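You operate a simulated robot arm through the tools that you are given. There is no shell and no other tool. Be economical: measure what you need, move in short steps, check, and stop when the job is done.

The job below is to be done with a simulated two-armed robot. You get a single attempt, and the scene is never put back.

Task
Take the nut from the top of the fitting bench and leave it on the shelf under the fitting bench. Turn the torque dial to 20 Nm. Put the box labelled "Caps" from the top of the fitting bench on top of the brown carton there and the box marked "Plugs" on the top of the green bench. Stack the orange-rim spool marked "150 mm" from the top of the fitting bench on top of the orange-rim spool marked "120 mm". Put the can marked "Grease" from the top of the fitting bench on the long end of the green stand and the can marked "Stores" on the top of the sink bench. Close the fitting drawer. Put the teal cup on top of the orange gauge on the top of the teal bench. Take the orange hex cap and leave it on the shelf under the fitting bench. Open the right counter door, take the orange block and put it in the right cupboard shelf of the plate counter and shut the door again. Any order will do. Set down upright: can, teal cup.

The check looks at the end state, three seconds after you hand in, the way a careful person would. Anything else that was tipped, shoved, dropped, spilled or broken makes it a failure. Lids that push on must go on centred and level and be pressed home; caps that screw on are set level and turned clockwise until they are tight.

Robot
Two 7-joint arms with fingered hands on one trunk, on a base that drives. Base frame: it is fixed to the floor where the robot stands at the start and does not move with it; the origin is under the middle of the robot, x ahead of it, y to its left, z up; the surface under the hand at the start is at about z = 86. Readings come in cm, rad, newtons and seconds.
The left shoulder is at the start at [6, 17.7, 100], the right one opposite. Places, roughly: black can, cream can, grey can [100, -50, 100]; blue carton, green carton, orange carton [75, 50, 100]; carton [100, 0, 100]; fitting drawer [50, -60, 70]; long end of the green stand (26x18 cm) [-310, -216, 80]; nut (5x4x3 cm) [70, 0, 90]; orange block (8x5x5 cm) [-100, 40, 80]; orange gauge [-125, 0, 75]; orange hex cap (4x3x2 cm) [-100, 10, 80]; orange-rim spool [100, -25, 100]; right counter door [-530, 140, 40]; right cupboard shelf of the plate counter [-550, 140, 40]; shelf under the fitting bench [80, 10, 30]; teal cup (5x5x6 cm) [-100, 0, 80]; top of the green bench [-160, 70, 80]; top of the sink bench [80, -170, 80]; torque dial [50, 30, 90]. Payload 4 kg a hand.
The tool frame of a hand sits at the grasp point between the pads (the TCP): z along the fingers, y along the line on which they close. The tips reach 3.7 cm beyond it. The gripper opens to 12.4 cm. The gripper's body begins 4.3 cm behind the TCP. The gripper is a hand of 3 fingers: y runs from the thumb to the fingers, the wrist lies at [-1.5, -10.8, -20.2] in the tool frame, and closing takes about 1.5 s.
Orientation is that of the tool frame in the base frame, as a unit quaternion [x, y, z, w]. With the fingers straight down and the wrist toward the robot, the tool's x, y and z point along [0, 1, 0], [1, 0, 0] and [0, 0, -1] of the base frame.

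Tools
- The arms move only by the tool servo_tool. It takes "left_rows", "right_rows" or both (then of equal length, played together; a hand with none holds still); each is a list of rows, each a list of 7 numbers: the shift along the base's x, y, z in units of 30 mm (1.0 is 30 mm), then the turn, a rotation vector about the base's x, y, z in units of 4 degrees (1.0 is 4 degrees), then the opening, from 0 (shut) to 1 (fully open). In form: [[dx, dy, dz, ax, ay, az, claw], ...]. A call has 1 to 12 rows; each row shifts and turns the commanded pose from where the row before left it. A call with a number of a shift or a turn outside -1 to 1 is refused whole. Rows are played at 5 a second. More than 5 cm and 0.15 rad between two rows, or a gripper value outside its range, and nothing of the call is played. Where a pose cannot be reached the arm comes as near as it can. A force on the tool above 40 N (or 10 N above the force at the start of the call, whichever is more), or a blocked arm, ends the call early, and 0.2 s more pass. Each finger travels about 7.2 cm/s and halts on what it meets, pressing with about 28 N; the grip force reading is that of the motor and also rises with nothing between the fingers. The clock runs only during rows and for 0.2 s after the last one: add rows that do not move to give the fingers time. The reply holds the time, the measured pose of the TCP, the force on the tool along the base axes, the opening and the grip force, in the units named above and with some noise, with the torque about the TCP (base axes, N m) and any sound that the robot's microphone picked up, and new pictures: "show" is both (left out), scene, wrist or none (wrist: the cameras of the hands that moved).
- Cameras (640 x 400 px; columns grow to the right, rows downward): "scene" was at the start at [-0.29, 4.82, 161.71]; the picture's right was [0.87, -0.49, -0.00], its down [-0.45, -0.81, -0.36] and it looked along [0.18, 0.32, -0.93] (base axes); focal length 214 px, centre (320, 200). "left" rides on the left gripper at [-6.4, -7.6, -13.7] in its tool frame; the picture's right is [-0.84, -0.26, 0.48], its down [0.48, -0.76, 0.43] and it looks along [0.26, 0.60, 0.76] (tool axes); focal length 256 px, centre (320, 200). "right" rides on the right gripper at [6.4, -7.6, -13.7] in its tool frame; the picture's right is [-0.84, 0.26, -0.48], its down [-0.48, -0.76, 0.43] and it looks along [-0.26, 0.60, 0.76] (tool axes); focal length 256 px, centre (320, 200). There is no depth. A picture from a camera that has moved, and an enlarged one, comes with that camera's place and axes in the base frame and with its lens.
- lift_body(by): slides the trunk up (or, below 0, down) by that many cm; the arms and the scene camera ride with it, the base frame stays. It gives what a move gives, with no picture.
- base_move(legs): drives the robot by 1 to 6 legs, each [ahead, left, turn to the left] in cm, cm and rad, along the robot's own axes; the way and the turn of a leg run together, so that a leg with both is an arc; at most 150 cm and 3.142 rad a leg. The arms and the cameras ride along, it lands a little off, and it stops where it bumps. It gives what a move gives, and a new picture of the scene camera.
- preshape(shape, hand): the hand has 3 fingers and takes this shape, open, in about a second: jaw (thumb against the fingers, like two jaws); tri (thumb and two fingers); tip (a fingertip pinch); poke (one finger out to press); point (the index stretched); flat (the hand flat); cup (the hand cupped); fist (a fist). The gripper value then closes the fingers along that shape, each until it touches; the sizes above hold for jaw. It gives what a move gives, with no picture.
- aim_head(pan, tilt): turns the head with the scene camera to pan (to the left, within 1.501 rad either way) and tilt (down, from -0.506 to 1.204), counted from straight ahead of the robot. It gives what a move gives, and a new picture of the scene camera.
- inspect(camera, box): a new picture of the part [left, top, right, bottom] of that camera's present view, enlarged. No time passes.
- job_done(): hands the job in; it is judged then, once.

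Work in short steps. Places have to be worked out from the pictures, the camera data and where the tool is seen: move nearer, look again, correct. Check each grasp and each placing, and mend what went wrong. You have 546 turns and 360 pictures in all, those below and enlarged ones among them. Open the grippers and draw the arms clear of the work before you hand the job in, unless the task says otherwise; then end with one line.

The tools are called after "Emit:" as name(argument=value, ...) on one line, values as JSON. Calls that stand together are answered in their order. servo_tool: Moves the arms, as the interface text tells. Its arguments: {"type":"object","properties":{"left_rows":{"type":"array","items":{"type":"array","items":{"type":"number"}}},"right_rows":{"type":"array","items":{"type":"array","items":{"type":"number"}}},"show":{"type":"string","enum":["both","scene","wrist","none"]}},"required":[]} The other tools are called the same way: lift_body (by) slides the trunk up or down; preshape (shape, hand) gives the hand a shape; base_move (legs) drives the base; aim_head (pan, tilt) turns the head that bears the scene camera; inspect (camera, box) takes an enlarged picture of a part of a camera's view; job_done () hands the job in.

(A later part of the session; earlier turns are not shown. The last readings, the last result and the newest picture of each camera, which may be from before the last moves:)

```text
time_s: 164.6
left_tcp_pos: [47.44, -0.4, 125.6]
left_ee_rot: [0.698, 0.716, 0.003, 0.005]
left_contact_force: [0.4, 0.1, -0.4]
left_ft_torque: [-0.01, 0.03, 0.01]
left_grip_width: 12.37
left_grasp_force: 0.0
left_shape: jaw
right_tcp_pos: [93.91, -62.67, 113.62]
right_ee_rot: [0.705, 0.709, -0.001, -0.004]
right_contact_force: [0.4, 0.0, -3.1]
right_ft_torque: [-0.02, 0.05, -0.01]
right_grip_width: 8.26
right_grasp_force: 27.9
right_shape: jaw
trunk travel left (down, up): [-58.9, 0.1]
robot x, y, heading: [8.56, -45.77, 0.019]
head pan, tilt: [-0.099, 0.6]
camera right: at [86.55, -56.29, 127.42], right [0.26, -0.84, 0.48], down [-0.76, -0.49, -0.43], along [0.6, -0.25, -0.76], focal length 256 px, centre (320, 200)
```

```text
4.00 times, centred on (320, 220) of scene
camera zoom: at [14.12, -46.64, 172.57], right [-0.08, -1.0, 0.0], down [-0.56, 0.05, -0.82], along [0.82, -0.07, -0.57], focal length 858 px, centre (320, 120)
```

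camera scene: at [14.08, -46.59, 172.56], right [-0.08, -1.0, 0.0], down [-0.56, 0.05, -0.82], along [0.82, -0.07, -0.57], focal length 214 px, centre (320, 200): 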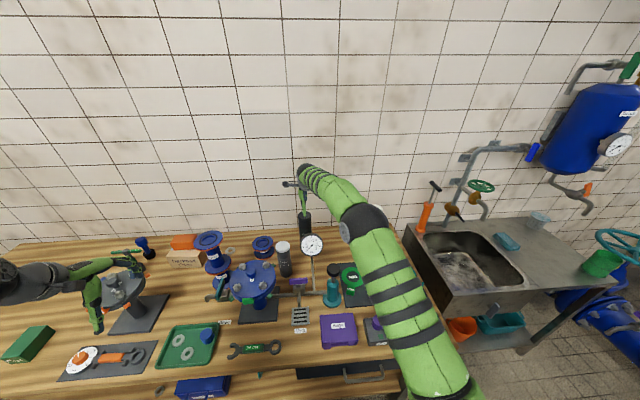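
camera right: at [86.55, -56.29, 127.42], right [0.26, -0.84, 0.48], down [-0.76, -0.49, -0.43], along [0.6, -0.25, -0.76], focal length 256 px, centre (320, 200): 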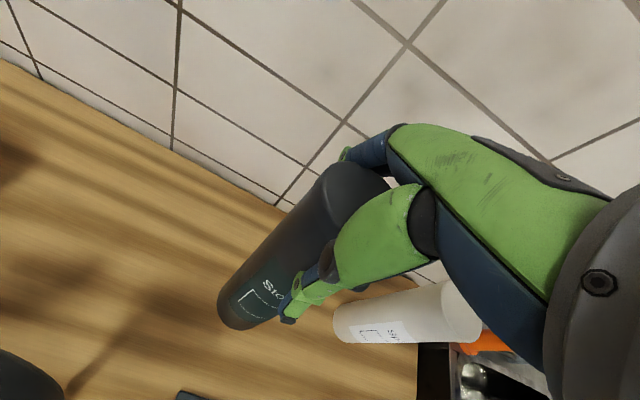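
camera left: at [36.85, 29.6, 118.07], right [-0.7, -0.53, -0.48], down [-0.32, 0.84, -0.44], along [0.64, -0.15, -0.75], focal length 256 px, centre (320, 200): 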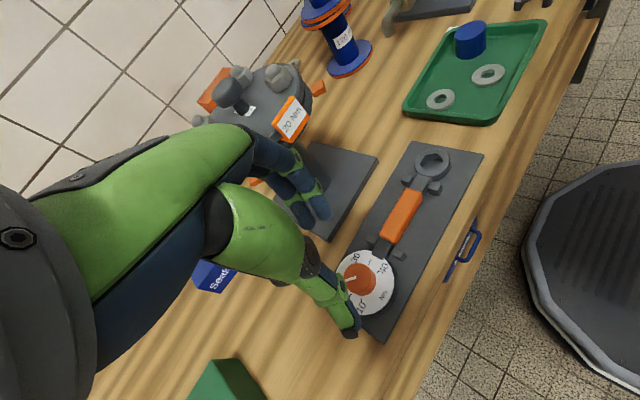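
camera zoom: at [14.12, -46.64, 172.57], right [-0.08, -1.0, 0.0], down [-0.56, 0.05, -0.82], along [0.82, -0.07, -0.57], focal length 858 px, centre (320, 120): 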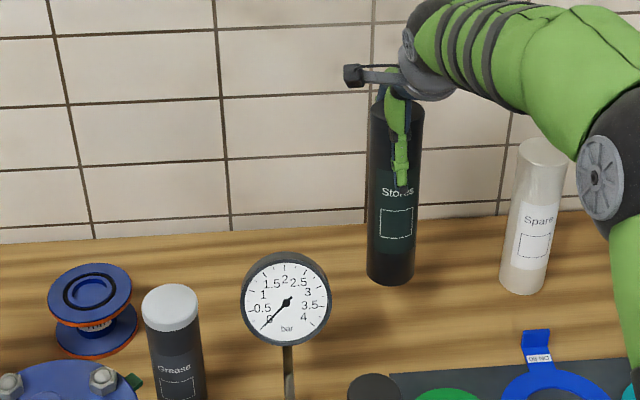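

Clear. I raise and draw the can back, then look right at the sink bench.

Emit:
servo_tool(right_rows=[[-0.5, 0, 1, 0, 0, 0, 0], [-0.8, 0, 1, 0, 0, 0, 0], [-1, 0, 1, 0, 0, 0, 0], [-1, 0, 1, 0, 0, 0, 0], [-1, 0, 1, 0, 0, 0, 0], [-1, 0, 1, 0, 0, 0, 0], [-1, 0, 0.3, 0, 0, 0, 0]], show="none")

Emit:
aim_head(pan=-0.9, tilt=0.6)

```text
time_s: 166.2
left_tcp_pos: [47.33, -0.5, 125.67]
left_ee_rot: [0.698, 0.716, 0.004, 0.005]
left_contact_force: [0.5, 0.3, -0.4]
left_ft_torque: [0.04, -0.02, -0.02]
left_grip_width: 12.38
left_grasp_force: 0.1
left_shape: jaw
right_tcp_pos: [75.1, -62.84, 132.28]
right_ee_rot: [0.705, 0.71, 0.001, -0.003]
right_contact_force: [-0.5, 1.1, -3.1]
right_ft_torque: [0.01, 0.0, 0.03]
right_grip_width: 8.23
right_grasp_force: 28.1
right_shape: jaw
trunk travel left (down, up): [-58.9, 0.1]
robot x, y, heading: [8.39, -46.04, 0.02]
head pan, tilt: [-0.099, 0.6]
```

```text
time_s: 167.4
left_tcp_pos: [47.43, -0.35, 125.66]
left_ee_rot: [0.698, 0.716, 0.003, 0.004]
left_contact_force: [0.0, 0.0, -0.2]
left_ft_torque: [-0.01, 0.0, 0.01]
left_grip_width: 12.38
left_grasp_force: 0.1
left_shape: jaw
right_tcp_pos: [75.25, -62.67, 132.22]
right_ee_rot: [0.705, 0.709, -0.001, -0.003]
right_contact_force: [0.0, -0.5, -3.4]
right_ft_torque: [0.0, 0.04, 0.02]
right_grip_width: 8.19
right_grasp_force: 27.8
right_shape: jaw
trunk travel left (down, up): [-58.9, 0.1]
robot x, y, heading: [8.47, -45.85, 0.018]
head pan, tilt: [-0.901, 0.6]
camera scene: at [10.89, -52.7, 172.57], right [-0.77, -0.63, 0.0], down [-0.36, 0.44, -0.82], along [0.52, -0.64, -0.57], focal length 214 px, centre (320, 200)
```

scene: 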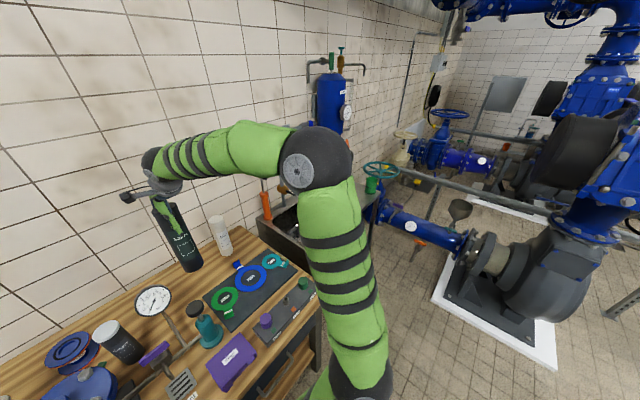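

The sink bench's free top is right of its basin, about (78,−174). I draw the can closer and drive right in two legs, keeping clear of the pump base at y≈−195.

Emit:
servo_tool(right_rows=[[-1, 0, 0, 0, 0, 0, 0], [-1, 0, 0, 0, 0, 0, 0]], show="none")

Emit:
base_move(legs=[[0, -60, -0.01]])

Emit:
base_move(legs=[[0, -38, 0]])

Emit:
aim_head(pan=-0.5, tilt=0.75)

```text
time_s: 168.0
left_tcp_pos: [47.39, -0.44, 125.57]
left_ee_rot: [0.698, 0.716, 0.003, 0.003]
left_contact_force: [0.2, -0.5, 0.0]
left_ft_torque: [-0.02, -0.03, 0.01]
left_grip_width: 12.37
left_grasp_force: 0.0
left_shape: jaw
right_tcp_pos: [69.22, -62.93, 132.35]
right_ee_rot: [0.705, 0.709, -0.001, -0.003]
right_contact_force: [0.2, 0.6, -3.4]
right_ft_torque: [-0.01, 0.0, 0.0]
right_grip_width: 8.2
right_grasp_force: 28.0
right_shape: jaw
trunk travel left (down, up): [-58.9, 0.1]
robot x, y, heading: [8.66, -45.65, 0.019]
head pan, tilt: [-0.901, 0.6]
```

```text
time_s: 171.4
left_tcp_pos: [48.53, -61.22, 125.64]
left_ee_rot: [0.703, 0.711, 0.004, 0.004]
left_contact_force: [0.3, -0.3, -0.2]
left_ft_torque: [0.02, -0.01, 0.04]
left_grip_width: 12.38
left_grasp_force: 0.0
left_shape: jaw
right_tcp_pos: [69.37, -124.08, 132.4]
right_ee_rot: [0.711, 0.703, -0.001, -0.003]
right_contact_force: [-0.1, 0.4, -3.4]
right_ft_torque: [0.01, 0.02, 0.01]
right_grip_width: 8.2
right_grasp_force: 28.5
right_shape: jaw
trunk travel left (down, up): [-58.9, 0.1]
robot x, y, heading: [9.18, -106.01, 0.001]
head pan, tilt: [-0.901, 0.6]
camera scene: at [11.22, -113.07, 172.56], right [-0.78, -0.62, 0.0], down [-0.35, 0.44, -0.82], along [0.51, -0.65, -0.57], focal length 214 px, centre (320, 200)
```

scene: 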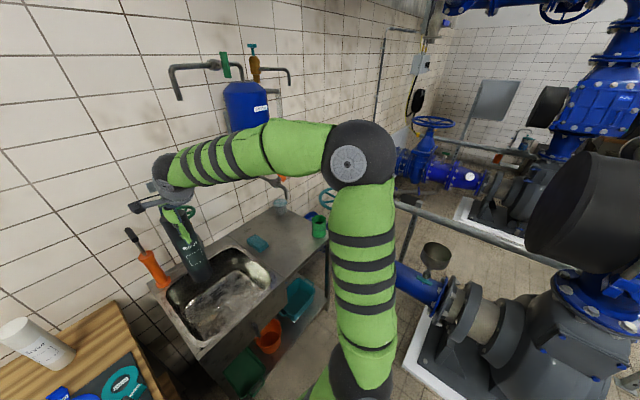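

```text
time_s: 173.8
left_tcp_pos: [48.67, -99.36, 125.66]
left_ee_rot: [0.705, 0.709, 0.004, 0.003]
left_contact_force: [0.4, 0.1, -0.1]
left_ft_torque: [-0.01, -0.02, 0.0]
left_grip_width: 12.36
left_grasp_force: 0.1
left_shape: jaw
right_tcp_pos: [69.24, -162.28, 132.37]
right_ee_rot: [0.712, 0.702, 0.0, -0.003]
right_contact_force: [0.9, 0.0, -2.6]
right_ft_torque: [-0.01, -0.01, -0.02]
right_grip_width: 8.18
right_grasp_force: 28.2
right_shape: jaw
trunk travel left (down, up): [-58.9, 0.1]
robot x, y, heading: [8.82, -143.99, -0.008]
head pan, tilt: [-0.901, 0.6]
camera scene: at [11.1, -151.0, 172.56], right [-0.79, -0.62, 0.0], down [-0.35, 0.45, -0.82], along [0.51, -0.65, -0.57], focal length 214 px, centre (320, 200)
```

scene: 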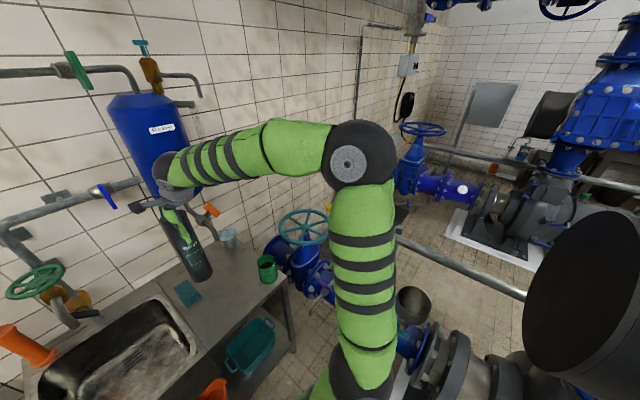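

```text
time_s: 174.6
left_tcp_pos: [48.68, -99.32, 125.66]
left_ee_rot: [0.704, 0.71, 0.003, 0.004]
left_contact_force: [-0.1, -0.7, -0.5]
left_ft_torque: [0.0, -0.03, 0.01]
left_grip_width: 12.38
left_grasp_force: 0.2
left_shape: jaw
right_tcp_pos: [69.21, -162.2, 132.25]
right_ee_rot: [0.712, 0.702, -0.001, -0.002]
right_contact_force: [-0.1, -0.5, -4.4]
right_ft_torque: [0.0, 0.04, -0.01]
right_grip_width: 8.22
right_grasp_force: 28.4
right_shape: jaw
trunk travel left (down, up): [-58.9, 0.1]
robot x, y, heading: [8.54, -144.07, -0.003]
head pan, tilt: [-0.499, 0.75]
camera scene: at [12.9, -147.96, 171.28], right [-0.48, -0.88, 0.0], down [-0.6, 0.33, -0.73], along [0.64, -0.35, -0.68], focal length 214 px, centre (320, 200)
```

scene: 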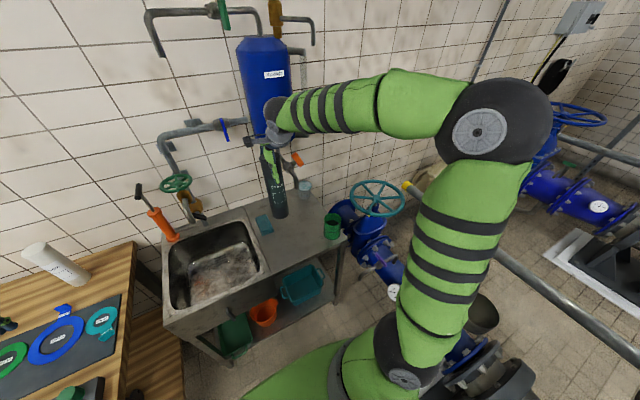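

The free patch is around (77,−168). I move there and lower to a few cm above the surface.

Emit:
servo_tool(right_rows=[[0.9, -0.7, -0.5, 0, 0, 0, 0], [0.9, -0.7, -0.7, 0, 0, 0, 0], [0.8, -0.7, -1, 0, 0, 0, 0], [0, 0, -1, 0, 0, 0, 0], [0, 0, -1, 0, 0, 0, 0], [0, 0, -1, 0, 0, 0, 0], [0, 0, -1, 0, 0, 0, 0], [0, 0, -1, 0, 0, 0, 0], [0, 0, -0.8, 0, 0, 0, 0], [0, 0, 0, 0, 0, 0, 0]], show="both")

Emit:
inspect(camera="scene", box=[220, 150, 380, 250])

```text
time_s: 176.8
left_tcp_pos: [48.71, -99.23, 125.63]
left_ee_rot: [0.705, 0.71, 0.003, 0.003]
left_contact_force: [-0.6, -0.1, 0.4]
left_ft_torque: [0.02, 0.0, 0.02]
left_grip_width: 12.39
left_grasp_force: 0.0
left_shape: jaw
right_tcp_pos: [77.02, -168.43, 108.38]
right_ee_rot: [0.712, 0.702, -0.001, -0.003]
right_contact_force: [-0.5, -0.7, -2.4]
right_ft_torque: [0.01, -0.02, 0.01]
right_grip_width: 8.19
right_grasp_force: 28.0
right_shape: jaw
trunk travel left (down, up): [-58.9, 0.1]
robot x, y, heading: [8.68, -143.91, 0.0]
head pan, tilt: [-0.499, 0.75]
camera scene: at [12.88, -147.94, 171.28], right [-0.48, -0.88, 0.0], down [-0.6, 0.33, -0.73], along [0.64, -0.35, -0.68], focal length 214 px, centre (320, 200)
camera right: at [69.71, -161.99, 122.06], right [0.25, -0.84, 0.48], down [-0.77, -0.47, -0.43], along [0.59, -0.26, -0.76], focal length 256 px, centre (320, 200)
```

scene: 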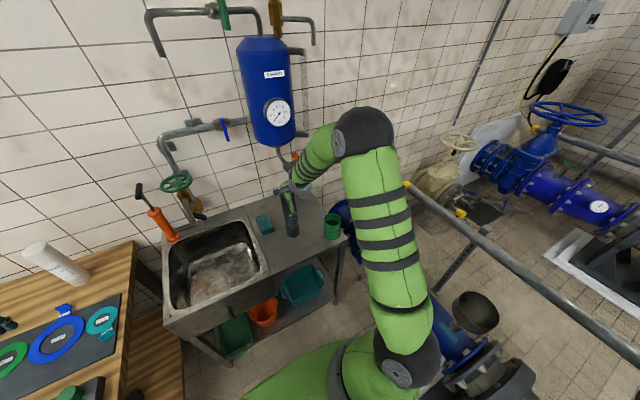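
right: 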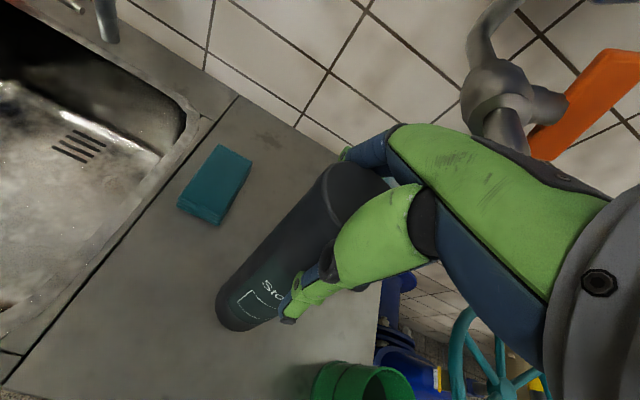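

```text
4.00 times, centred on (300, 200) of scene
camera zoom: at [12.88, -147.94, 171.28], right [-0.48, -0.88, 0.0], down [-0.6, 0.33, -0.73], along [0.64, -0.35, -0.68], focal length 858 px, centre (400, 200)
```

zoom: 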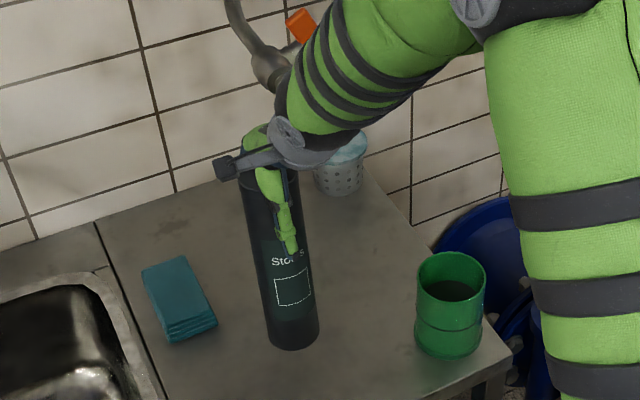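

Good spot, nothing nearby. I lower slowly to contact.

Emit:
servo_tool(right_rows=[[0, 0, -0.4, 0, 0, 0, 0], [0, 0, -0.4, 0, 0, 0, 0], [0, 0, -0.4, 0, 0, 0, 0], [0, 0, -0.4, 0, 0, 0, 0], [0, 0, -0.3, 0, 0, 0, 0], [0, 0, -0.2, 0, 0, 0, 0], [0, 0, -0.1, 0, 0, 0, 0], [0, 0, -0.1, 0, 0, 0, 0]], show="none")

```text
time_s: 178.1
left_tcp_pos: [48.56, -99.31, 125.73]
left_ee_rot: [0.705, 0.709, 0.004, 0.005]
left_contact_force: [0.0, -0.4, 0.3]
left_ft_torque: [-0.04, 0.06, -0.04]
left_grip_width: 12.41
left_grasp_force: 0.1
left_shape: jaw
right_tcp_pos: [77.83, -168.3, 103.63]
right_ee_rot: [0.712, 0.703, 0.01, 0.005]
right_contact_force: [-2.6, -0.9, 25.2]
right_ft_torque: [-0.12, 0.34, -0.03]
right_grip_width: 8.0
right_grasp_force: 27.6
right_shape: jaw
trunk travel left (down, up): [-58.9, 0.1]
robot x, y, heading: [8.54, -144.32, -0.007]
head pan, tilt: [-0.499, 0.75]
stopped in row 6 (right hand): the force on the tool passed its limit at 45 N (the readings are from after the stop); the commanded pose is now the measured one
```

Contact. I relieve the pressure slightly, then open.

Emit:
servo_tool(right_rows=[[0, 0, 0.08, 0, 0, 0, 0], [0, 0, 0, 0, 0, 0, 0], [0, 0, 0, 0, 0, 0, 0.75], [0, 0, 0, 0, 0, 0, 0.9], [0, 0, 0, 0, 0, 0, 1], [0, 0, 0, 0, 0, 0, 1]], show="wrist")

```text
time_s: 179.5
left_tcp_pos: [48.72, -99.23, 125.69]
left_ee_rot: [0.705, 0.71, 0.003, 0.005]
left_contact_force: [0.2, -0.3, -0.3]
left_ft_torque: [-0.01, -0.01, -0.02]
left_grip_width: 12.4
left_grasp_force: 0.0
left_shape: jaw
right_tcp_pos: [77.56, -168.35, 103.53]
right_ee_rot: [0.712, 0.702, 0.006, 0.002]
right_contact_force: [0.0, -0.5, 0.4]
right_ft_torque: [0.03, -0.04, -0.03]
right_grip_width: 12.36
right_grasp_force: 0.1
right_shape: jaw
trunk travel left (down, up): [-58.9, 0.1]
robot x, y, heading: [8.98, -143.94, -0.008]
head pan, tilt: [-0.499, 0.75]
camera right: at [69.98, -161.91, 117.13], right [0.24, -0.84, 0.48], down [-0.76, -0.47, -0.45], along [0.6, -0.26, -0.76], focal length 256 px, centre (320, 200)
```

right: 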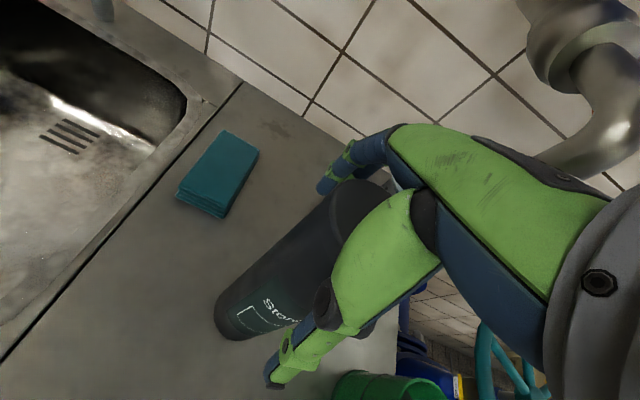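

Emit:
servo_tool(right_rows=[[0, 0, 0.6, 0, 0, 0, 1], [0, 0, 1, 0, 0, 0, 1], [0, 0, 1, 0, 0, 0, 1], [0, 0, 1, 0, 0, 0, 1], [0, 0, 1, 0, 0, 0, 1], [0, 0, 1, 0, 0, 0, 1], [-0.5, 0, 1, 0, 0, 0, 1], [-1, 0, 1, 0, 0, 0, 1], [-1, 0, 1, 0, 0, 0, 1]], show="scene")

Emit:
inspect(camera="scene", box=[220, 150, 380, 250])

```text
time_s: 181.5
left_tcp_pos: [48.53, -99.2, 125.71]
left_ee_rot: [0.705, 0.709, 0.004, 0.005]
left_contact_force: [-0.5, 0.2, -0.6]
left_ft_torque: [0.03, -0.01, 0.01]
left_grip_width: 12.39
left_grasp_force: 0.0
left_shape: jaw
right_tcp_pos: [69.8, -168.54, 129.49]
right_ee_rot: [0.711, 0.703, 0.005, 0.003]
right_contact_force: [-0.7, 0.0, 0.2]
right_ft_torque: [-0.03, 0.04, 0.02]
right_grip_width: 12.4
right_grasp_force: 0.1
right_shape: jaw
trunk travel left (down, up): [-58.9, 0.1]
robot x, y, heading: [8.32, -144.17, -0.005]
head pan, tilt: [-0.499, 0.75]
camera scene: at [12.73, -147.99, 171.28], right [-0.48, -0.88, 0.0], down [-0.6, 0.33, -0.73], along [0.64, -0.35, -0.68], focal length 214 px, centre (320, 200)
```

scene: 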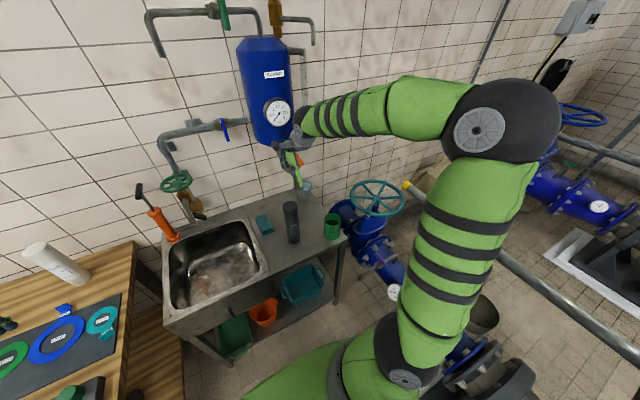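

```text
4.00 times, centred on (300, 200) of scene
camera zoom: at [12.73, -147.99, 171.28], right [-0.48, -0.88, 0.0], down [-0.6, 0.33, -0.73], along [0.64, -0.35, -0.68], focal length 858 px, centre (400, 200)
```

zoom: 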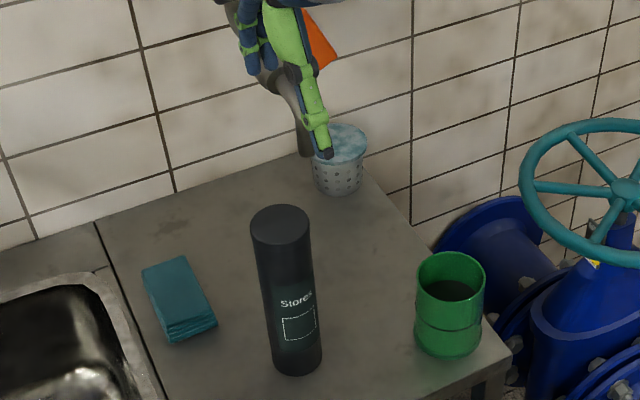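

Stores stands upright on the sink bench. Back to the fitting bench for the Grease can, judged at (79.8,−35.6) with its lid near z 104.

Emit:
base_move(legs=[[0, 62, 0], [0, 60, 0]])

Emit:
servo_tool(right_rows=[[1, 0.7, -0.3, 0, 0, 0, 1], [1, 0.7, -0.3, 0, 0, 0, 1], [1, 0.7, -0.3, 0, 0, 0, 1], [0.3, 0.6, -0.3, 0, 0, 0, 1]], show="wrist")

```text
time_s: 188.0
left_tcp_pos: [48.87, 23.26, 125.67]
left_ee_rot: [0.703, 0.711, 0.002, 0.004]
left_contact_force: [-0.2, -0.5, 0.1]
left_ft_torque: [-0.02, 0.0, 0.03]
left_grip_width: 12.36
left_grasp_force: 0.0
left_shape: jaw
right_tcp_pos: [70.72, -45.96, 129.37]
right_ee_rot: [0.71, 0.705, 0.007, 0.003]
right_contact_force: [-0.3, 0.2, -0.3]
right_ft_torque: [0.0, -0.01, -0.01]
right_grip_width: 12.39
right_grasp_force: 0.0
right_shape: jaw
trunk travel left (down, up): [-58.9, 0.1]
robot x, y, heading: [9.22, -21.77, 0.002]
head pan, tilt: [-0.499, 0.75]
camera scene: at [13.51, -25.61, 171.28], right [-0.48, -0.88, 0.0], down [-0.6, 0.33, -0.73], along [0.64, -0.35, -0.68], focal length 214 px, centre (320, 200)
```

scene: 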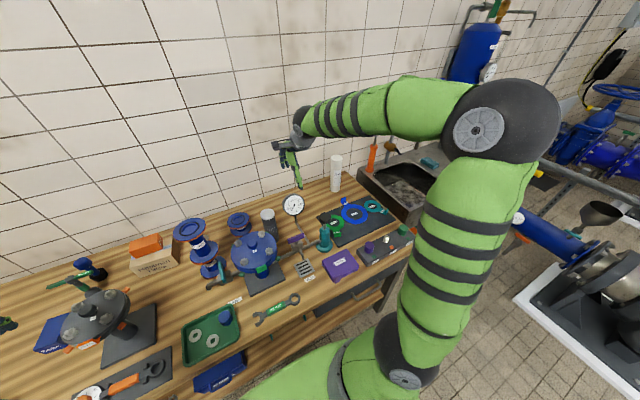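

```text
time_s: 189.0
left_tcp_pos: [49.02, 23.18, 125.71]
left_ee_rot: [0.702, 0.712, 0.004, 0.004]
left_contact_force: [0.0, 0.1, 0.4]
left_ft_torque: [-0.01, 0.01, -0.01]
left_grip_width: 12.36
left_grasp_force: 0.1
left_shape: jaw
right_tcp_pos: [80.52, -38.02, 125.73]
right_ee_rot: [0.71, 0.704, 0.007, 0.001]
right_contact_force: [0.2, -0.7, 0.0]
right_ft_torque: [0.02, 0.02, 0.0]
right_grip_width: 12.4
right_grasp_force: 0.1
right_shape: jaw
trunk travel left (down, up): [-58.9, 0.1]
robot x, y, heading: [9.08, -21.48, 0.006]
head pan, tilt: [-0.499, 0.75]
camera right: at [73.0, -31.52, 139.51], right [0.24, -0.84, 0.48], down [-0.76, -0.47, -0.45], along [0.6, -0.26, -0.75], focal length 256 px, centre (320, 200)
```

right: 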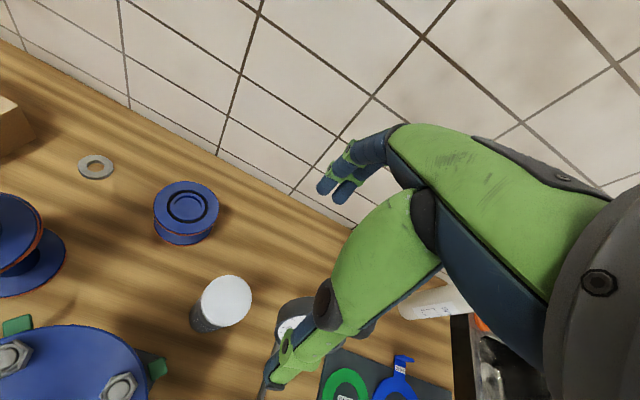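

Lid at (79.8,−36.0). I move over it and down to just above.

Emit:
servo_tool(right_rows=[[-0.24, 0.65, -0.7, 0, 0, 0, 1], [0, 0, -1, 0, 0, 0, 1], [0, 0, -1, 0, 0, 0, 1], [0, 0, -1, 0, 0, 0, 1], [0, 0, -1, 0, 0, 0, 1]], show="wrist")

Emit:
inspect(camera="scene", box=[220, 180, 320, 242])

```text
time_s: 190.2
left_tcp_pos: [49.08, 23.16, 125.48]
left_ee_rot: [0.703, 0.712, 0.004, 0.004]
left_contact_force: [0.9, 0.2, 0.4]
left_ft_torque: [0.01, 0.0, 0.01]
left_grip_width: 12.37
left_grasp_force: 0.0
left_shape: jaw
right_tcp_pos: [79.88, -35.7, 111.55]
right_ee_rot: [0.71, 0.704, 0.006, 0.003]
right_contact_force: [0.4, 0.5, -0.5]
right_ft_torque: [0.01, 0.03, 0.04]
right_grip_width: 12.37
right_grasp_force: 0.0
right_shape: jaw
trunk travel left (down, up): [-58.9, 0.1]
robot x, y, heading: [9.3, -21.35, 0.003]
head pan, tilt: [-0.499, 0.75]
camera right: at [72.24, -29.34, 125.23], right [0.24, -0.84, 0.48], down [-0.76, -0.47, -0.45], along [0.6, -0.26, -0.75], focal length 256 px, centre (320, 200)
```

right: 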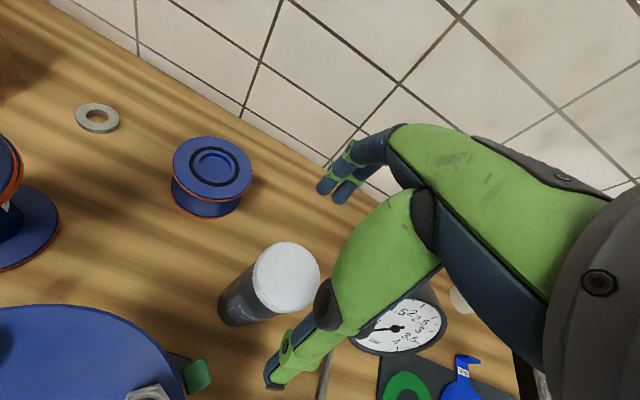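

```text
6.40 times, centred on (270, 211) of scene
camera zoom: at [13.56, -25.64, 171.28], right [-0.48, -0.88, 0.0], down [-0.6, 0.33, -0.73], along [0.64, -0.35, -0.68], focal length 1373 px, centre (640, 130)
```

zoom: 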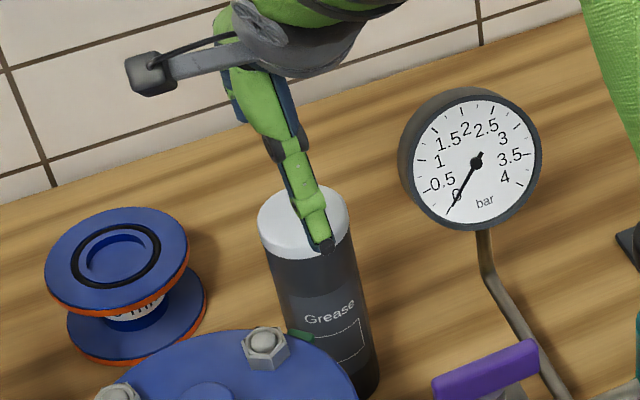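

Centred. I descend to z≈100.3 so the pads hold the body below the lid, and close.

Emit:
servo_tool(right_rows=[[0, 0, -1, 0, 0, 0, 1], [0, 0, -1, 0, 0, 0, 1], [0, 0, -1, 0, 0, 0, 1], [0, 0, -0.75, 0, 0, 0, 1], [0, 0, 0, 0, 0, 0, 1]], show="none")

Emit:
servo_tool(right_rows=[[0, 0, 0, 0, 0, 0, 0.6], [0, 0, 0, 0, 0, 0, 0.4], [0, 0, 0, 0, 0, 0, 0], [0, 0, 0, 0, 0, 0, 0], [0, 0, 0, 0, 0, 0, 0], [0, 0, 0, 0, 0, 0, 0], [0, 0, 0, 0, 0, 0, 0]], show="none")

Emit:
servo_tool(right_rows=[[0, 0, 0.5, 0, 0, 0, 0], [0, 0, 0.8, 0, 0, 0, 0], [0, 0, 1, 0, 0, 0, 0], [0, 0, 1, 0, 0, 0, 0]], show="wrist")

Emit:
inspect(camera="scene", box=[220, 170, 320, 232])

```text
time_s: 191.4
left_tcp_pos: [49.08, 23.24, 125.63]
left_ee_rot: [0.703, 0.712, 0.002, 0.004]
left_contact_force: [-0.7, -0.1, 0.1]
left_ft_torque: [-0.02, 0.0, -0.02]
left_grip_width: 12.38
left_grasp_force: 0.1
left_shape: jaw
right_tcp_pos: [79.88, -35.93, 100.39]
right_ee_rot: [0.71, 0.705, 0.007, 0.002]
right_contact_force: [-0.4, -0.9, -0.5]
right_ft_torque: [-0.02, 0.02, 0.02]
right_grip_width: 12.41
right_grasp_force: 0.1
right_shape: jaw
trunk travel left (down, up): [-58.9, 0.1]
robot x, y, heading: [9.44, -21.84, 0.004]
head pan, tilt: [-0.499, 0.75]
```

```text
time_s: 193.0
left_tcp_pos: [48.9, 23.25, 125.66]
left_ee_rot: [0.703, 0.712, 0.004, 0.004]
left_contact_force: [0.3, 0.0, 1.3]
left_ft_torque: [-0.03, -0.04, 0.04]
left_grip_width: 12.39
left_grasp_force: 0.1
left_shape: jaw
right_tcp_pos: [79.81, -35.99, 100.51]
right_ee_rot: [0.71, 0.704, 0.006, 0.002]
right_contact_force: [0.3, -0.3, 2.9]
right_ft_torque: [0.02, -0.35, 0.0]
right_grip_width: 8.04
right_grasp_force: 27.9
right_shape: jaw
trunk travel left (down, up): [-58.9, 0.1]
robot x, y, heading: [9.08, -21.76, 0.005]
head pan, tilt: [-0.499, 0.75]
```

```text
time_s: 194.0
left_tcp_pos: [49.06, 23.18, 125.61]
left_ee_rot: [0.703, 0.711, 0.004, 0.004]
left_contact_force: [0.2, -0.3, 0.2]
left_ft_torque: [0.03, 0.0, 0.02]
left_grip_width: 12.42
left_grasp_force: 0.0
left_shape: jaw
right_tcp_pos: [80.03, -35.92, 110.55]
right_ee_rot: [0.71, 0.705, 0.007, 0.002]
right_contact_force: [0.5, 0.5, -3.0]
right_ft_torque: [0.0, 0.05, -0.01]
right_grip_width: 8.03
right_grasp_force: 28.3
right_shape: jaw
trunk travel left (down, up): [-58.9, 0.1]
robot x, y, heading: [9.22, -21.53, -0.002]
head pan, tilt: [-0.499, 0.75]
camera right: at [72.39, -29.51, 124.16], right [0.24, -0.84, 0.48], down [-0.76, -0.47, -0.45], along [0.6, -0.26, -0.75], focal length 256 px, centre (320, 200)
```

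right: 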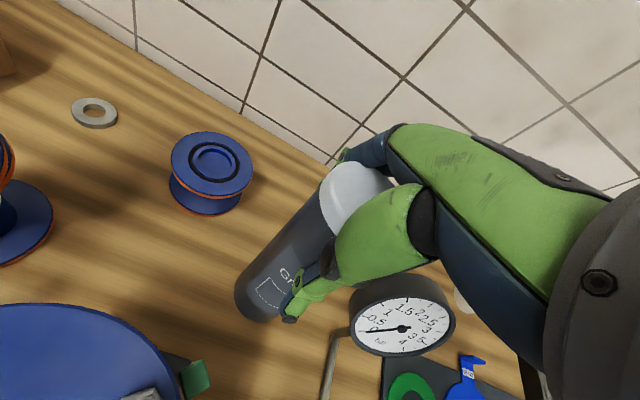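

```text
6.40 times, centred on (270, 201) of scene
camera zoom: at [13.48, -25.7, 171.28], right [-0.48, -0.88, 0.0], down [-0.6, 0.33, -0.73], along [0.64, -0.35, -0.68], focal length 1373 px, centre (640, 194)
```

zoom: 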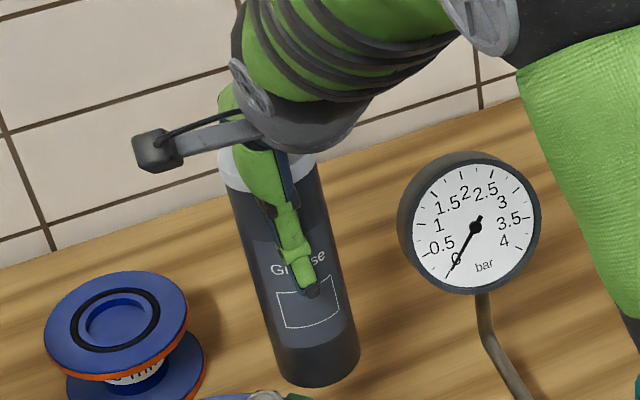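

Grease is held. I raise it well up and draw back, then shift the base left toward the Plugs box.

Emit:
servo_tool(right_rows=[[0, 0, 1, 0, 0, 0, 0], [0, 0, 1, 0, 0, 0, 0], [0, 0, 1, 0, 0, 0, 0], [-0.3, 0, 1, 0, 0, 0, 0], [-0.6, 0, 1, 0, 0, 0, 0], [-1, 0, 1, 0, 0, 0, 0], [-1, 0, 1, 0, 0, 0, 0], [-1, 0, 1, 0, 0, 0, 0], [-1, 0, 1, 0, 0, 0, 0], [-1, 0, 0, 0, 0, 0, 0]], show="none")

Emit:
base_move(legs=[[0, 40, 0]])

Emit:
inspect(camera="left", box=[0, 0, 640, 400])

```text
time_s: 196.2
left_tcp_pos: [48.97, 23.15, 125.69]
left_ee_rot: [0.703, 0.711, 0.003, 0.005]
left_contact_force: [0.4, -0.3, 0.6]
left_ft_torque: [-0.02, -0.02, 0.0]
left_grip_width: 12.36
left_grasp_force: 0.0
left_shape: jaw
right_tcp_pos: [62.16, -36.26, 137.44]
right_ee_rot: [0.709, 0.705, 0.006, 0.002]
right_contact_force: [-0.3, 0.7, -3.5]
right_ft_torque: [-0.02, 0.02, -0.01]
right_grip_width: 8.0
right_grasp_force: 28.2
right_shape: jaw
trunk travel left (down, up): [-58.9, 0.1]
robot x, y, heading: [9.59, -21.84, -0.0]
head pan, tilt: [-0.499, 0.75]
```

```text
time_s: 198.7
left_tcp_pos: [49.04, 63.29, 125.67]
left_ee_rot: [0.703, 0.711, 0.003, 0.004]
left_contact_force: [-0.6, -0.7, 0.0]
left_ft_torque: [-0.03, 0.01, -0.02]
left_grip_width: 12.35
left_grasp_force: 0.0
left_shape: jaw
right_tcp_pos: [62.29, 4.13, 137.35]
right_ee_rot: [0.71, 0.704, 0.007, 0.002]
right_contact_force: [-0.4, -0.4, -3.5]
right_ft_torque: [0.02, -0.01, -0.02]
right_grip_width: 8.02
right_grasp_force: 28.4
right_shape: jaw
trunk travel left (down, up): [-58.9, 0.1]
robot x, y, heading: [9.53, 18.33, 0.001]
head pan, tilt: [-0.499, 0.75]
camera scene: at [13.51, 14.62, 171.28], right [-0.48, -0.88, 0.0], down [-0.6, 0.33, -0.73], along [0.64, -0.35, -0.68], focal length 214 px, centre (320, 200)
```

scene: 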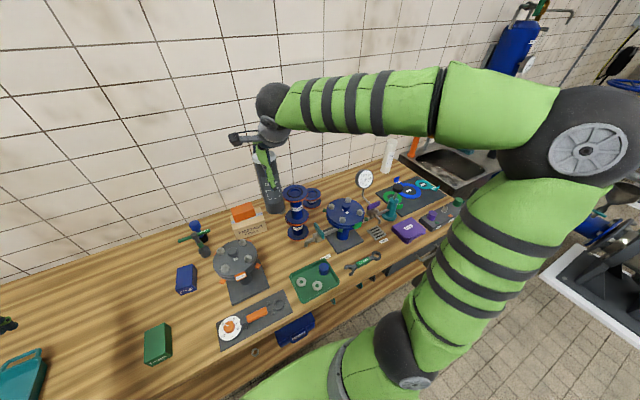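

```text
1.00 times, centred on (320, 200) of left (not enlarged: the box is as wide or as high as the picture)
camera zoom: at [41.67, 56.91, 139.09], right [-0.24, -0.84, -0.48], down [-0.76, 0.47, -0.44], along [0.6, 0.26, -0.75], focal length 256 px, centre (320, 200)
```

zoom: 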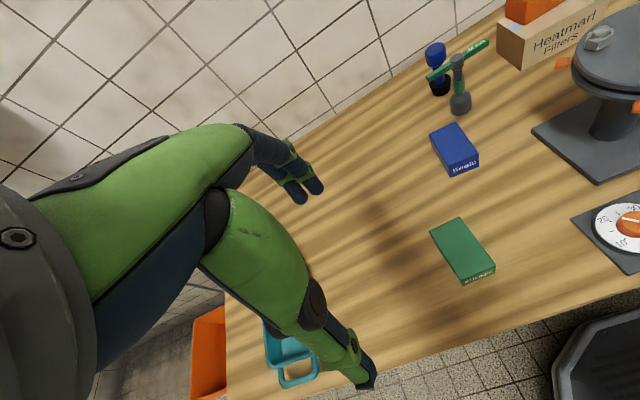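

Plugs box centre (56.2,51.7), long side along x. I move the left hand over it and down.

Emit:
servo_tool(left_rows=[[0.6, -0.97, -1, 0, 0, 0, 1], [0.6, -0.97, -1, 0, 0, 0, 1], [0.6, -0.97, -1, 0, 0, 0, 1], [0.6, -0.95, -1, 0, 0, 0, 1], [0, 0, -1, 0, 0, 0, 1], [0, 0, -1, 0, 0, 0, 1], [0, 0, -1, 0, 0, 0, 1], [0, 0, -1, 0, 0, 0, 1]], show="wrist")

```text
time_s: 200.5
left_tcp_pos: [55.81, 52.27, 101.69]
left_ee_rot: [0.704, 0.711, 0.003, 0.004]
left_contact_force: [0.8, 0.3, 0.5]
left_ft_torque: [-0.01, 0.03, 0.01]
left_grip_width: 12.4
left_grasp_force: 0.0
left_shape: jaw
left hand out of reach, approached as far as the arm can: row 4
right_tcp_pos: [62.27, 4.03, 137.33]
right_ee_rot: [0.71, 0.704, 0.006, 0.003]
right_contact_force: [-1.0, -0.1, -2.6]
right_ft_torque: [-0.03, 0.0, 0.01]
right_grip_width: 7.98
right_grasp_force: 28.1
right_shape: jaw
trunk travel left (down, up): [-58.9, 0.1]
robot x, y, heading: [9.24, 18.5, 0.001]
head pan, tilt: [-0.499, 0.75]
camera left: at [48.49, 45.63, 115.24], right [-0.24, -0.84, -0.48], down [-0.76, 0.47, -0.44], along [0.6, 0.26, -0.75], focal length 256 px, centre (320, 200)
```

left: 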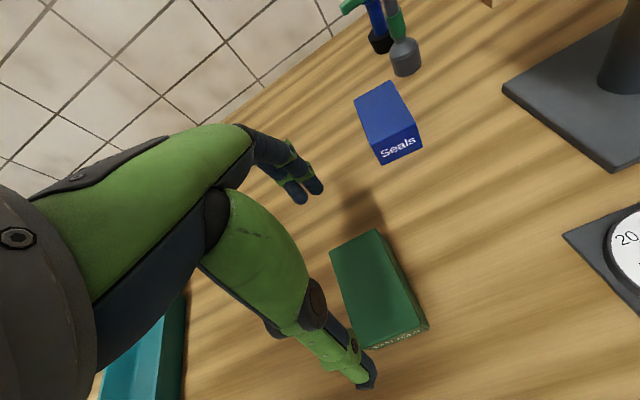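

Box centre (56.0,51.3). I correct and lower around it, then close.

Emit:
servo_tool(left_rows=[[0.07, -0.3, -1, 0, 0, 0, 1], [0, 0, -1, 0, 0, 0, 1], [0, 0, -1, 0, 0, 0, 1], [0, 0, -0.45, 0, 0, 0, 1], [0, 0, 0, 0, 0, 0, 1]], show="wrist")

Emit:
servo_tool(left_rows=[[0, 0, 0, 0, 0, 0, 0.7], [0, 0, 0, 0, 0, 0, 0.4], [0, 0, 0, 0, 0, 0, 0], [0, 0, 0, 0, 0, 0, 0], [0, 0, 0, 0, 0, 0, 0], [0, 0, 0, 0, 0, 0, 0]], show="none")

Emit:
servo_tool(left_rows=[[0, 0, 0.5, 0, 0, 0, 0], [0, 0, 1, 0, 0, 0, 0], [0, 0, 1, 0, 0, 0, 0], [0, 0, 1, 0, 0, 0, 0], [0, 0, 1, 0, 0, 0, 0], [0, 0, 1, 0, 0, 0, 0], [0, 0, 1, 0, 0, 0, 0], [0, 0, 1, 0, 0, 0, 0]], show="wrist")

```text
time_s: 201.7
left_tcp_pos: [56.24, 51.15, 91.39]
left_ee_rot: [0.703, 0.711, 0.003, 0.004]
left_contact_force: [-0.6, 0.3, 0.7]
left_ft_torque: [0.01, 0.03, 0.04]
left_grip_width: 12.4
left_grasp_force: 0.1
left_shape: jaw
right_tcp_pos: [62.16, 4.01, 137.32]
right_ee_rot: [0.71, 0.704, 0.006, 0.003]
right_contact_force: [-0.4, -0.8, -3.9]
right_ft_torque: [-0.03, 0.02, -0.01]
right_grip_width: 7.99
right_grasp_force: 28.2
right_shape: jaw
trunk travel left (down, up): [-58.9, 0.1]
robot x, y, heading: [9.4, 18.31, 0.0]
head pan, tilt: [-0.499, 0.75]
camera left: at [48.81, 44.67, 104.88], right [-0.24, -0.84, -0.48], down [-0.76, 0.47, -0.44], along [0.6, 0.26, -0.75], focal length 256 px, centre (320, 200)
```

left: 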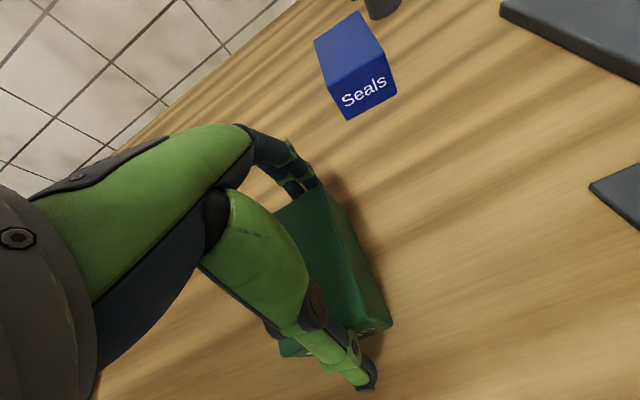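

```text
time_s: 203.1
left_tcp_pos: [56.24, 51.16, 91.4]
left_ee_rot: [0.704, 0.71, 0.004, 0.003]
left_contact_force: [-0.4, 0.1, 0.7]
left_ft_torque: [-0.02, 0.2, 0.02]
left_grip_width: 9.54
left_grasp_force: 27.9
left_shape: jaw
right_tcp_pos: [62.17, 3.98, 137.37]
right_ee_rot: [0.711, 0.704, 0.006, 0.001]
right_contact_force: [0.1, 0.5, -2.1]
right_ft_torque: [0.02, 0.03, 0.01]
right_grip_width: 7.98
right_grasp_force: 28.2
right_shape: jaw
trunk travel left (down, up): [-58.9, 0.1]
robot x, y, heading: [9.5, 18.71, 0.004]
head pan, tilt: [-0.499, 0.75]
```

```text
time_s: 204.9
left_tcp_pos: [56.08, 51.26, 114.23]
left_ee_rot: [0.703, 0.711, 0.003, 0.004]
left_contact_force: [0.3, 0.7, -0.7]
left_ft_torque: [-0.02, 0.02, 0.0]
left_grip_width: 9.51
left_grasp_force: 28.2
left_shape: jaw
right_tcp_pos: [62.16, 3.89, 137.41]
right_ee_rot: [0.71, 0.704, 0.006, 0.002]
right_contact_force: [-0.2, -0.3, -3.7]
right_ft_torque: [-0.04, 0.03, 0.02]
right_grip_width: 8.0
right_grasp_force: 28.2
right_shape: jaw
trunk travel left (down, up): [-58.9, 0.1]
robot x, y, heading: [8.96, 18.61, -0.002]
head pan, tilt: [-0.499, 0.75]
camera left: at [48.7, 44.78, 127.68], right [-0.24, -0.84, -0.48], down [-0.76, 0.47, -0.44], along [0.6, 0.26, -0.75], focal length 256 px, centre (320, 200)
```

left: 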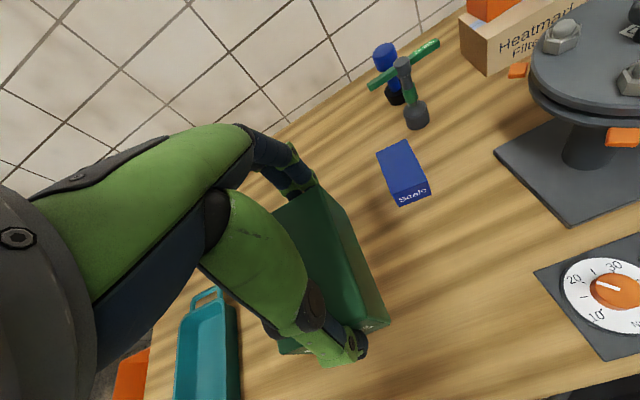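

Plugs is held (the dial clearly shows 20). I back away from the bench and look to the left to see the other furniture.

Emit:
base_move(legs=[[-25, 0, 0]])

Emit:
aim_head(pan=1.5, tilt=0.35)

Emit:
aim_head(pan=-1.5, tilt=0.35)

```text
time_s: 206.7
left_tcp_pos: [31.29, 51.11, 114.2]
left_ee_rot: [0.704, 0.71, 0.004, 0.005]
left_contact_force: [-1.2, 0.6, -0.9]
left_ft_torque: [-0.01, -0.02, 0.02]
left_grip_width: 9.54
left_grasp_force: 28.3
left_shape: jaw
right_tcp_pos: [37.11, 3.79, 137.47]
right_ee_rot: [0.711, 0.703, 0.006, 0.003]
right_contact_force: [0.1, 0.0, -2.4]
right_ft_torque: [-0.04, 0.02, 0.0]
right_grip_width: 7.98
right_grasp_force: 27.7
right_shape: jaw
trunk travel left (down, up): [-58.9, 0.1]
robot x, y, heading: [-15.58, 18.51, -0.003]
head pan, tilt: [-0.499, 0.75]
camera scene: at [-11.6, 14.55, 171.28], right [-0.48, -0.88, 0.0], down [-0.6, 0.33, -0.73], along [0.64, -0.35, -0.68], focal length 214 px, centre (320, 200)
```

scene: 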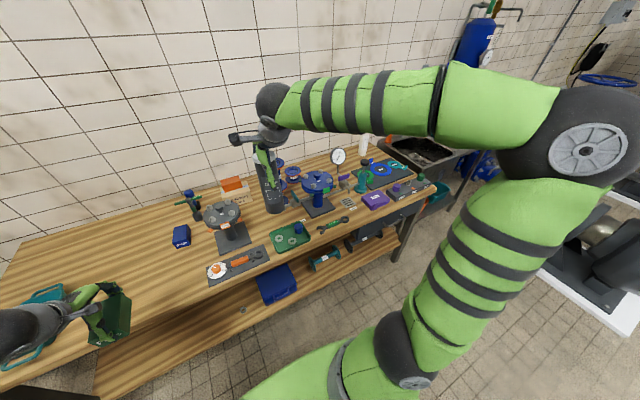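

```text
time_s: 208.6
left_tcp_pos: [31.4, 51.24, 114.14]
left_ee_rot: [0.705, 0.709, 0.003, 0.004]
left_contact_force: [-0.4, -1.3, -1.5]
left_ft_torque: [-0.01, 0.01, 0.02]
left_grip_width: 9.53
left_grasp_force: 27.3
left_shape: jaw
right_tcp_pos: [37.31, 3.88, 137.38]
right_ee_rot: [0.711, 0.703, 0.007, 0.003]
right_contact_force: [0.0, -0.1, -2.7]
right_ft_torque: [0.0, 0.01, -0.03]
right_grip_width: 7.99
right_grasp_force: 27.9
right_shape: jaw
trunk travel left (down, up): [-58.9, 0.1]
robot x, y, heading: [-15.8, 18.29, -0.0]
head pan, tilt: [1.499, 0.351]
camera scene: at [-17.99, 27.83, 174.84], right [1.0, -0.08, 0.0], down [-0.03, -0.34, -0.94], along [0.07, 0.94, -0.34], focal length 214 px, centre (320, 200)
```

scene: 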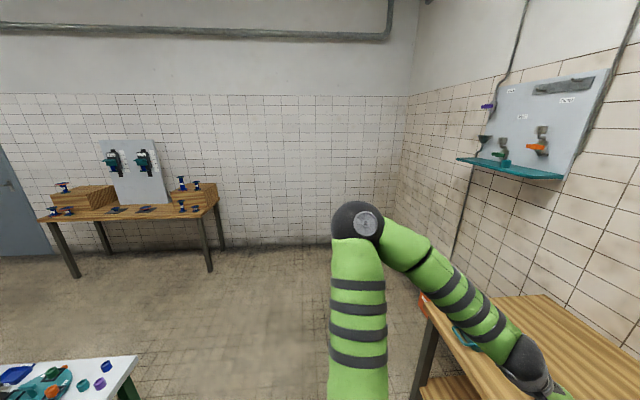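

```text
time_s: 211.2
left_tcp_pos: [31.34, 51.1, 114.09]
left_ee_rot: [0.704, 0.71, 0.003, 0.005]
left_contact_force: [0.5, 0.0, -1.5]
left_ft_torque: [-0.01, -0.01, -0.01]
left_grip_width: 9.54
left_grasp_force: 28.0
left_shape: jaw
right_tcp_pos: [37.16, 3.83, 137.41]
right_ee_rot: [0.711, 0.703, 0.006, 0.003]
right_contact_force: [-0.4, 0.7, -3.1]
right_ft_torque: [0.02, 0.01, -0.04]
right_grip_width: 8.03
right_grasp_force: 28.2
right_shape: jaw
trunk travel left (down, up): [-58.9, 0.1]
robot x, y, heading: [-15.77, 18.49, -0.003]
head pan, tilt: [-1.499, 0.351]
camera scene: at [-18.07, 9.25, 174.84], right [-1.0, -0.07, 0.0], down [-0.02, 0.34, -0.94], along [0.06, -0.94, -0.34], focal length 214 px, centre (320, 200)
```

scene: 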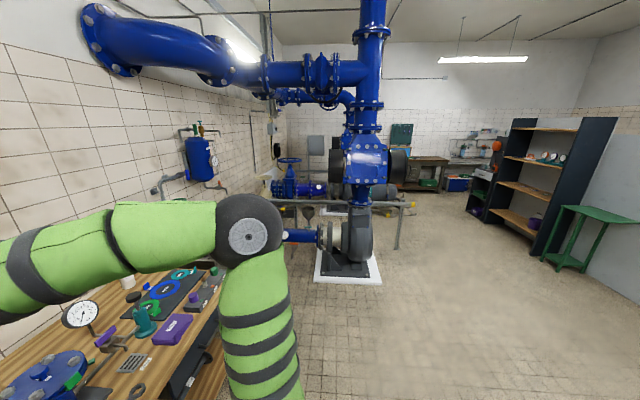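

Let me turn 90° left and look around.

Emit:
base_move(legs=[[0, 0, 1.571]])

Emit:
aim_head(pan=1.2, tilt=0.5)

```text
time_s: 215.5
left_tcp_pos: [-48.15, 65.68, 114.23]
left_ee_rot: [-0.003, 1.0, 0.005, 0.001]
left_contact_force: [1.0, -1.2, -0.4]
left_ft_torque: [-0.01, -0.03, -0.02]
left_grip_width: 9.52
left_grasp_force: 28.0
left_shape: jaw
right_tcp_pos: [-0.94, 71.55, 137.35]
right_ee_rot: [0.007, 1.0, 0.007, -0.002]
right_contact_force: [0.5, -1.1, -2.7]
right_ft_torque: [-0.02, -0.02, 0.05]
right_grip_width: 8.02
right_grasp_force: 27.6
right_shape: jaw
trunk travel left (down, up): [-58.9, 0.1]
robot x, y, heading: [-15.44, 18.72, 1.565]
head pan, tilt: [-1.499, 0.351]
camera scene: at [-6.49, 16.18, 174.84], right [0.07, -1.0, 0.0], down [-0.34, -0.02, -0.94], along [0.94, 0.06, -0.34], focal length 214 px, centre (320, 200)
```

scene: 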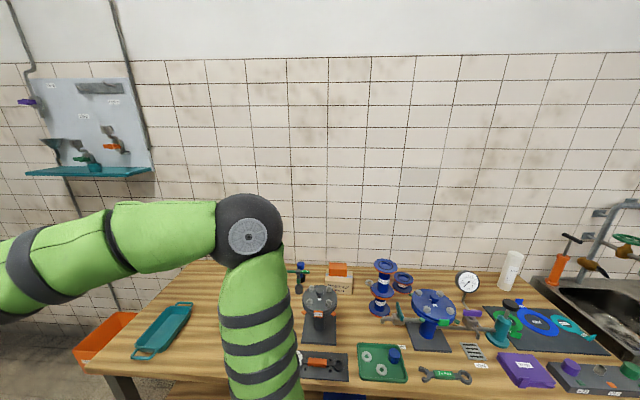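

```text
time_s: 217.9
left_tcp_pos: [-48.2, 65.84, 114.14]
left_ee_rot: [-0.002, 1.0, 0.005, 0.001]
left_contact_force: [0.5, 0.2, -0.9]
left_ft_torque: [0.0, -0.03, -0.01]
left_grip_width: 9.54
left_grasp_force: 28.4
left_shape: jaw
right_tcp_pos: [-0.83, 71.53, 137.26]
right_ee_rot: [0.007, 1.0, 0.006, -0.003]
right_contact_force: [-0.4, 0.5, -2.6]
right_ft_torque: [-0.05, 0.01, 0.0]
right_grip_width: 8.01
right_grasp_force: 27.5
right_shape: jaw
trunk travel left (down, up): [-58.9, 0.1]
robot x, y, heading: [-15.62, 18.75, 1.56]
head pan, tilt: [1.201, 0.499]
camera scene: at [-24.23, 18.92, 173.48], right [0.37, 0.93, 0.0], down [0.45, -0.18, -0.88], along [-0.82, 0.32, -0.48], focal length 214 px, centre (320, 200)
```

scene: 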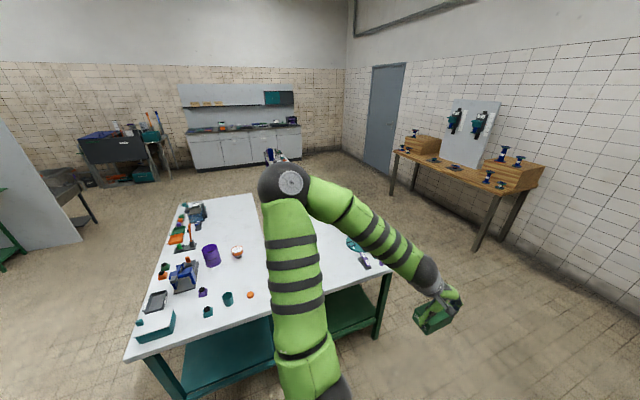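

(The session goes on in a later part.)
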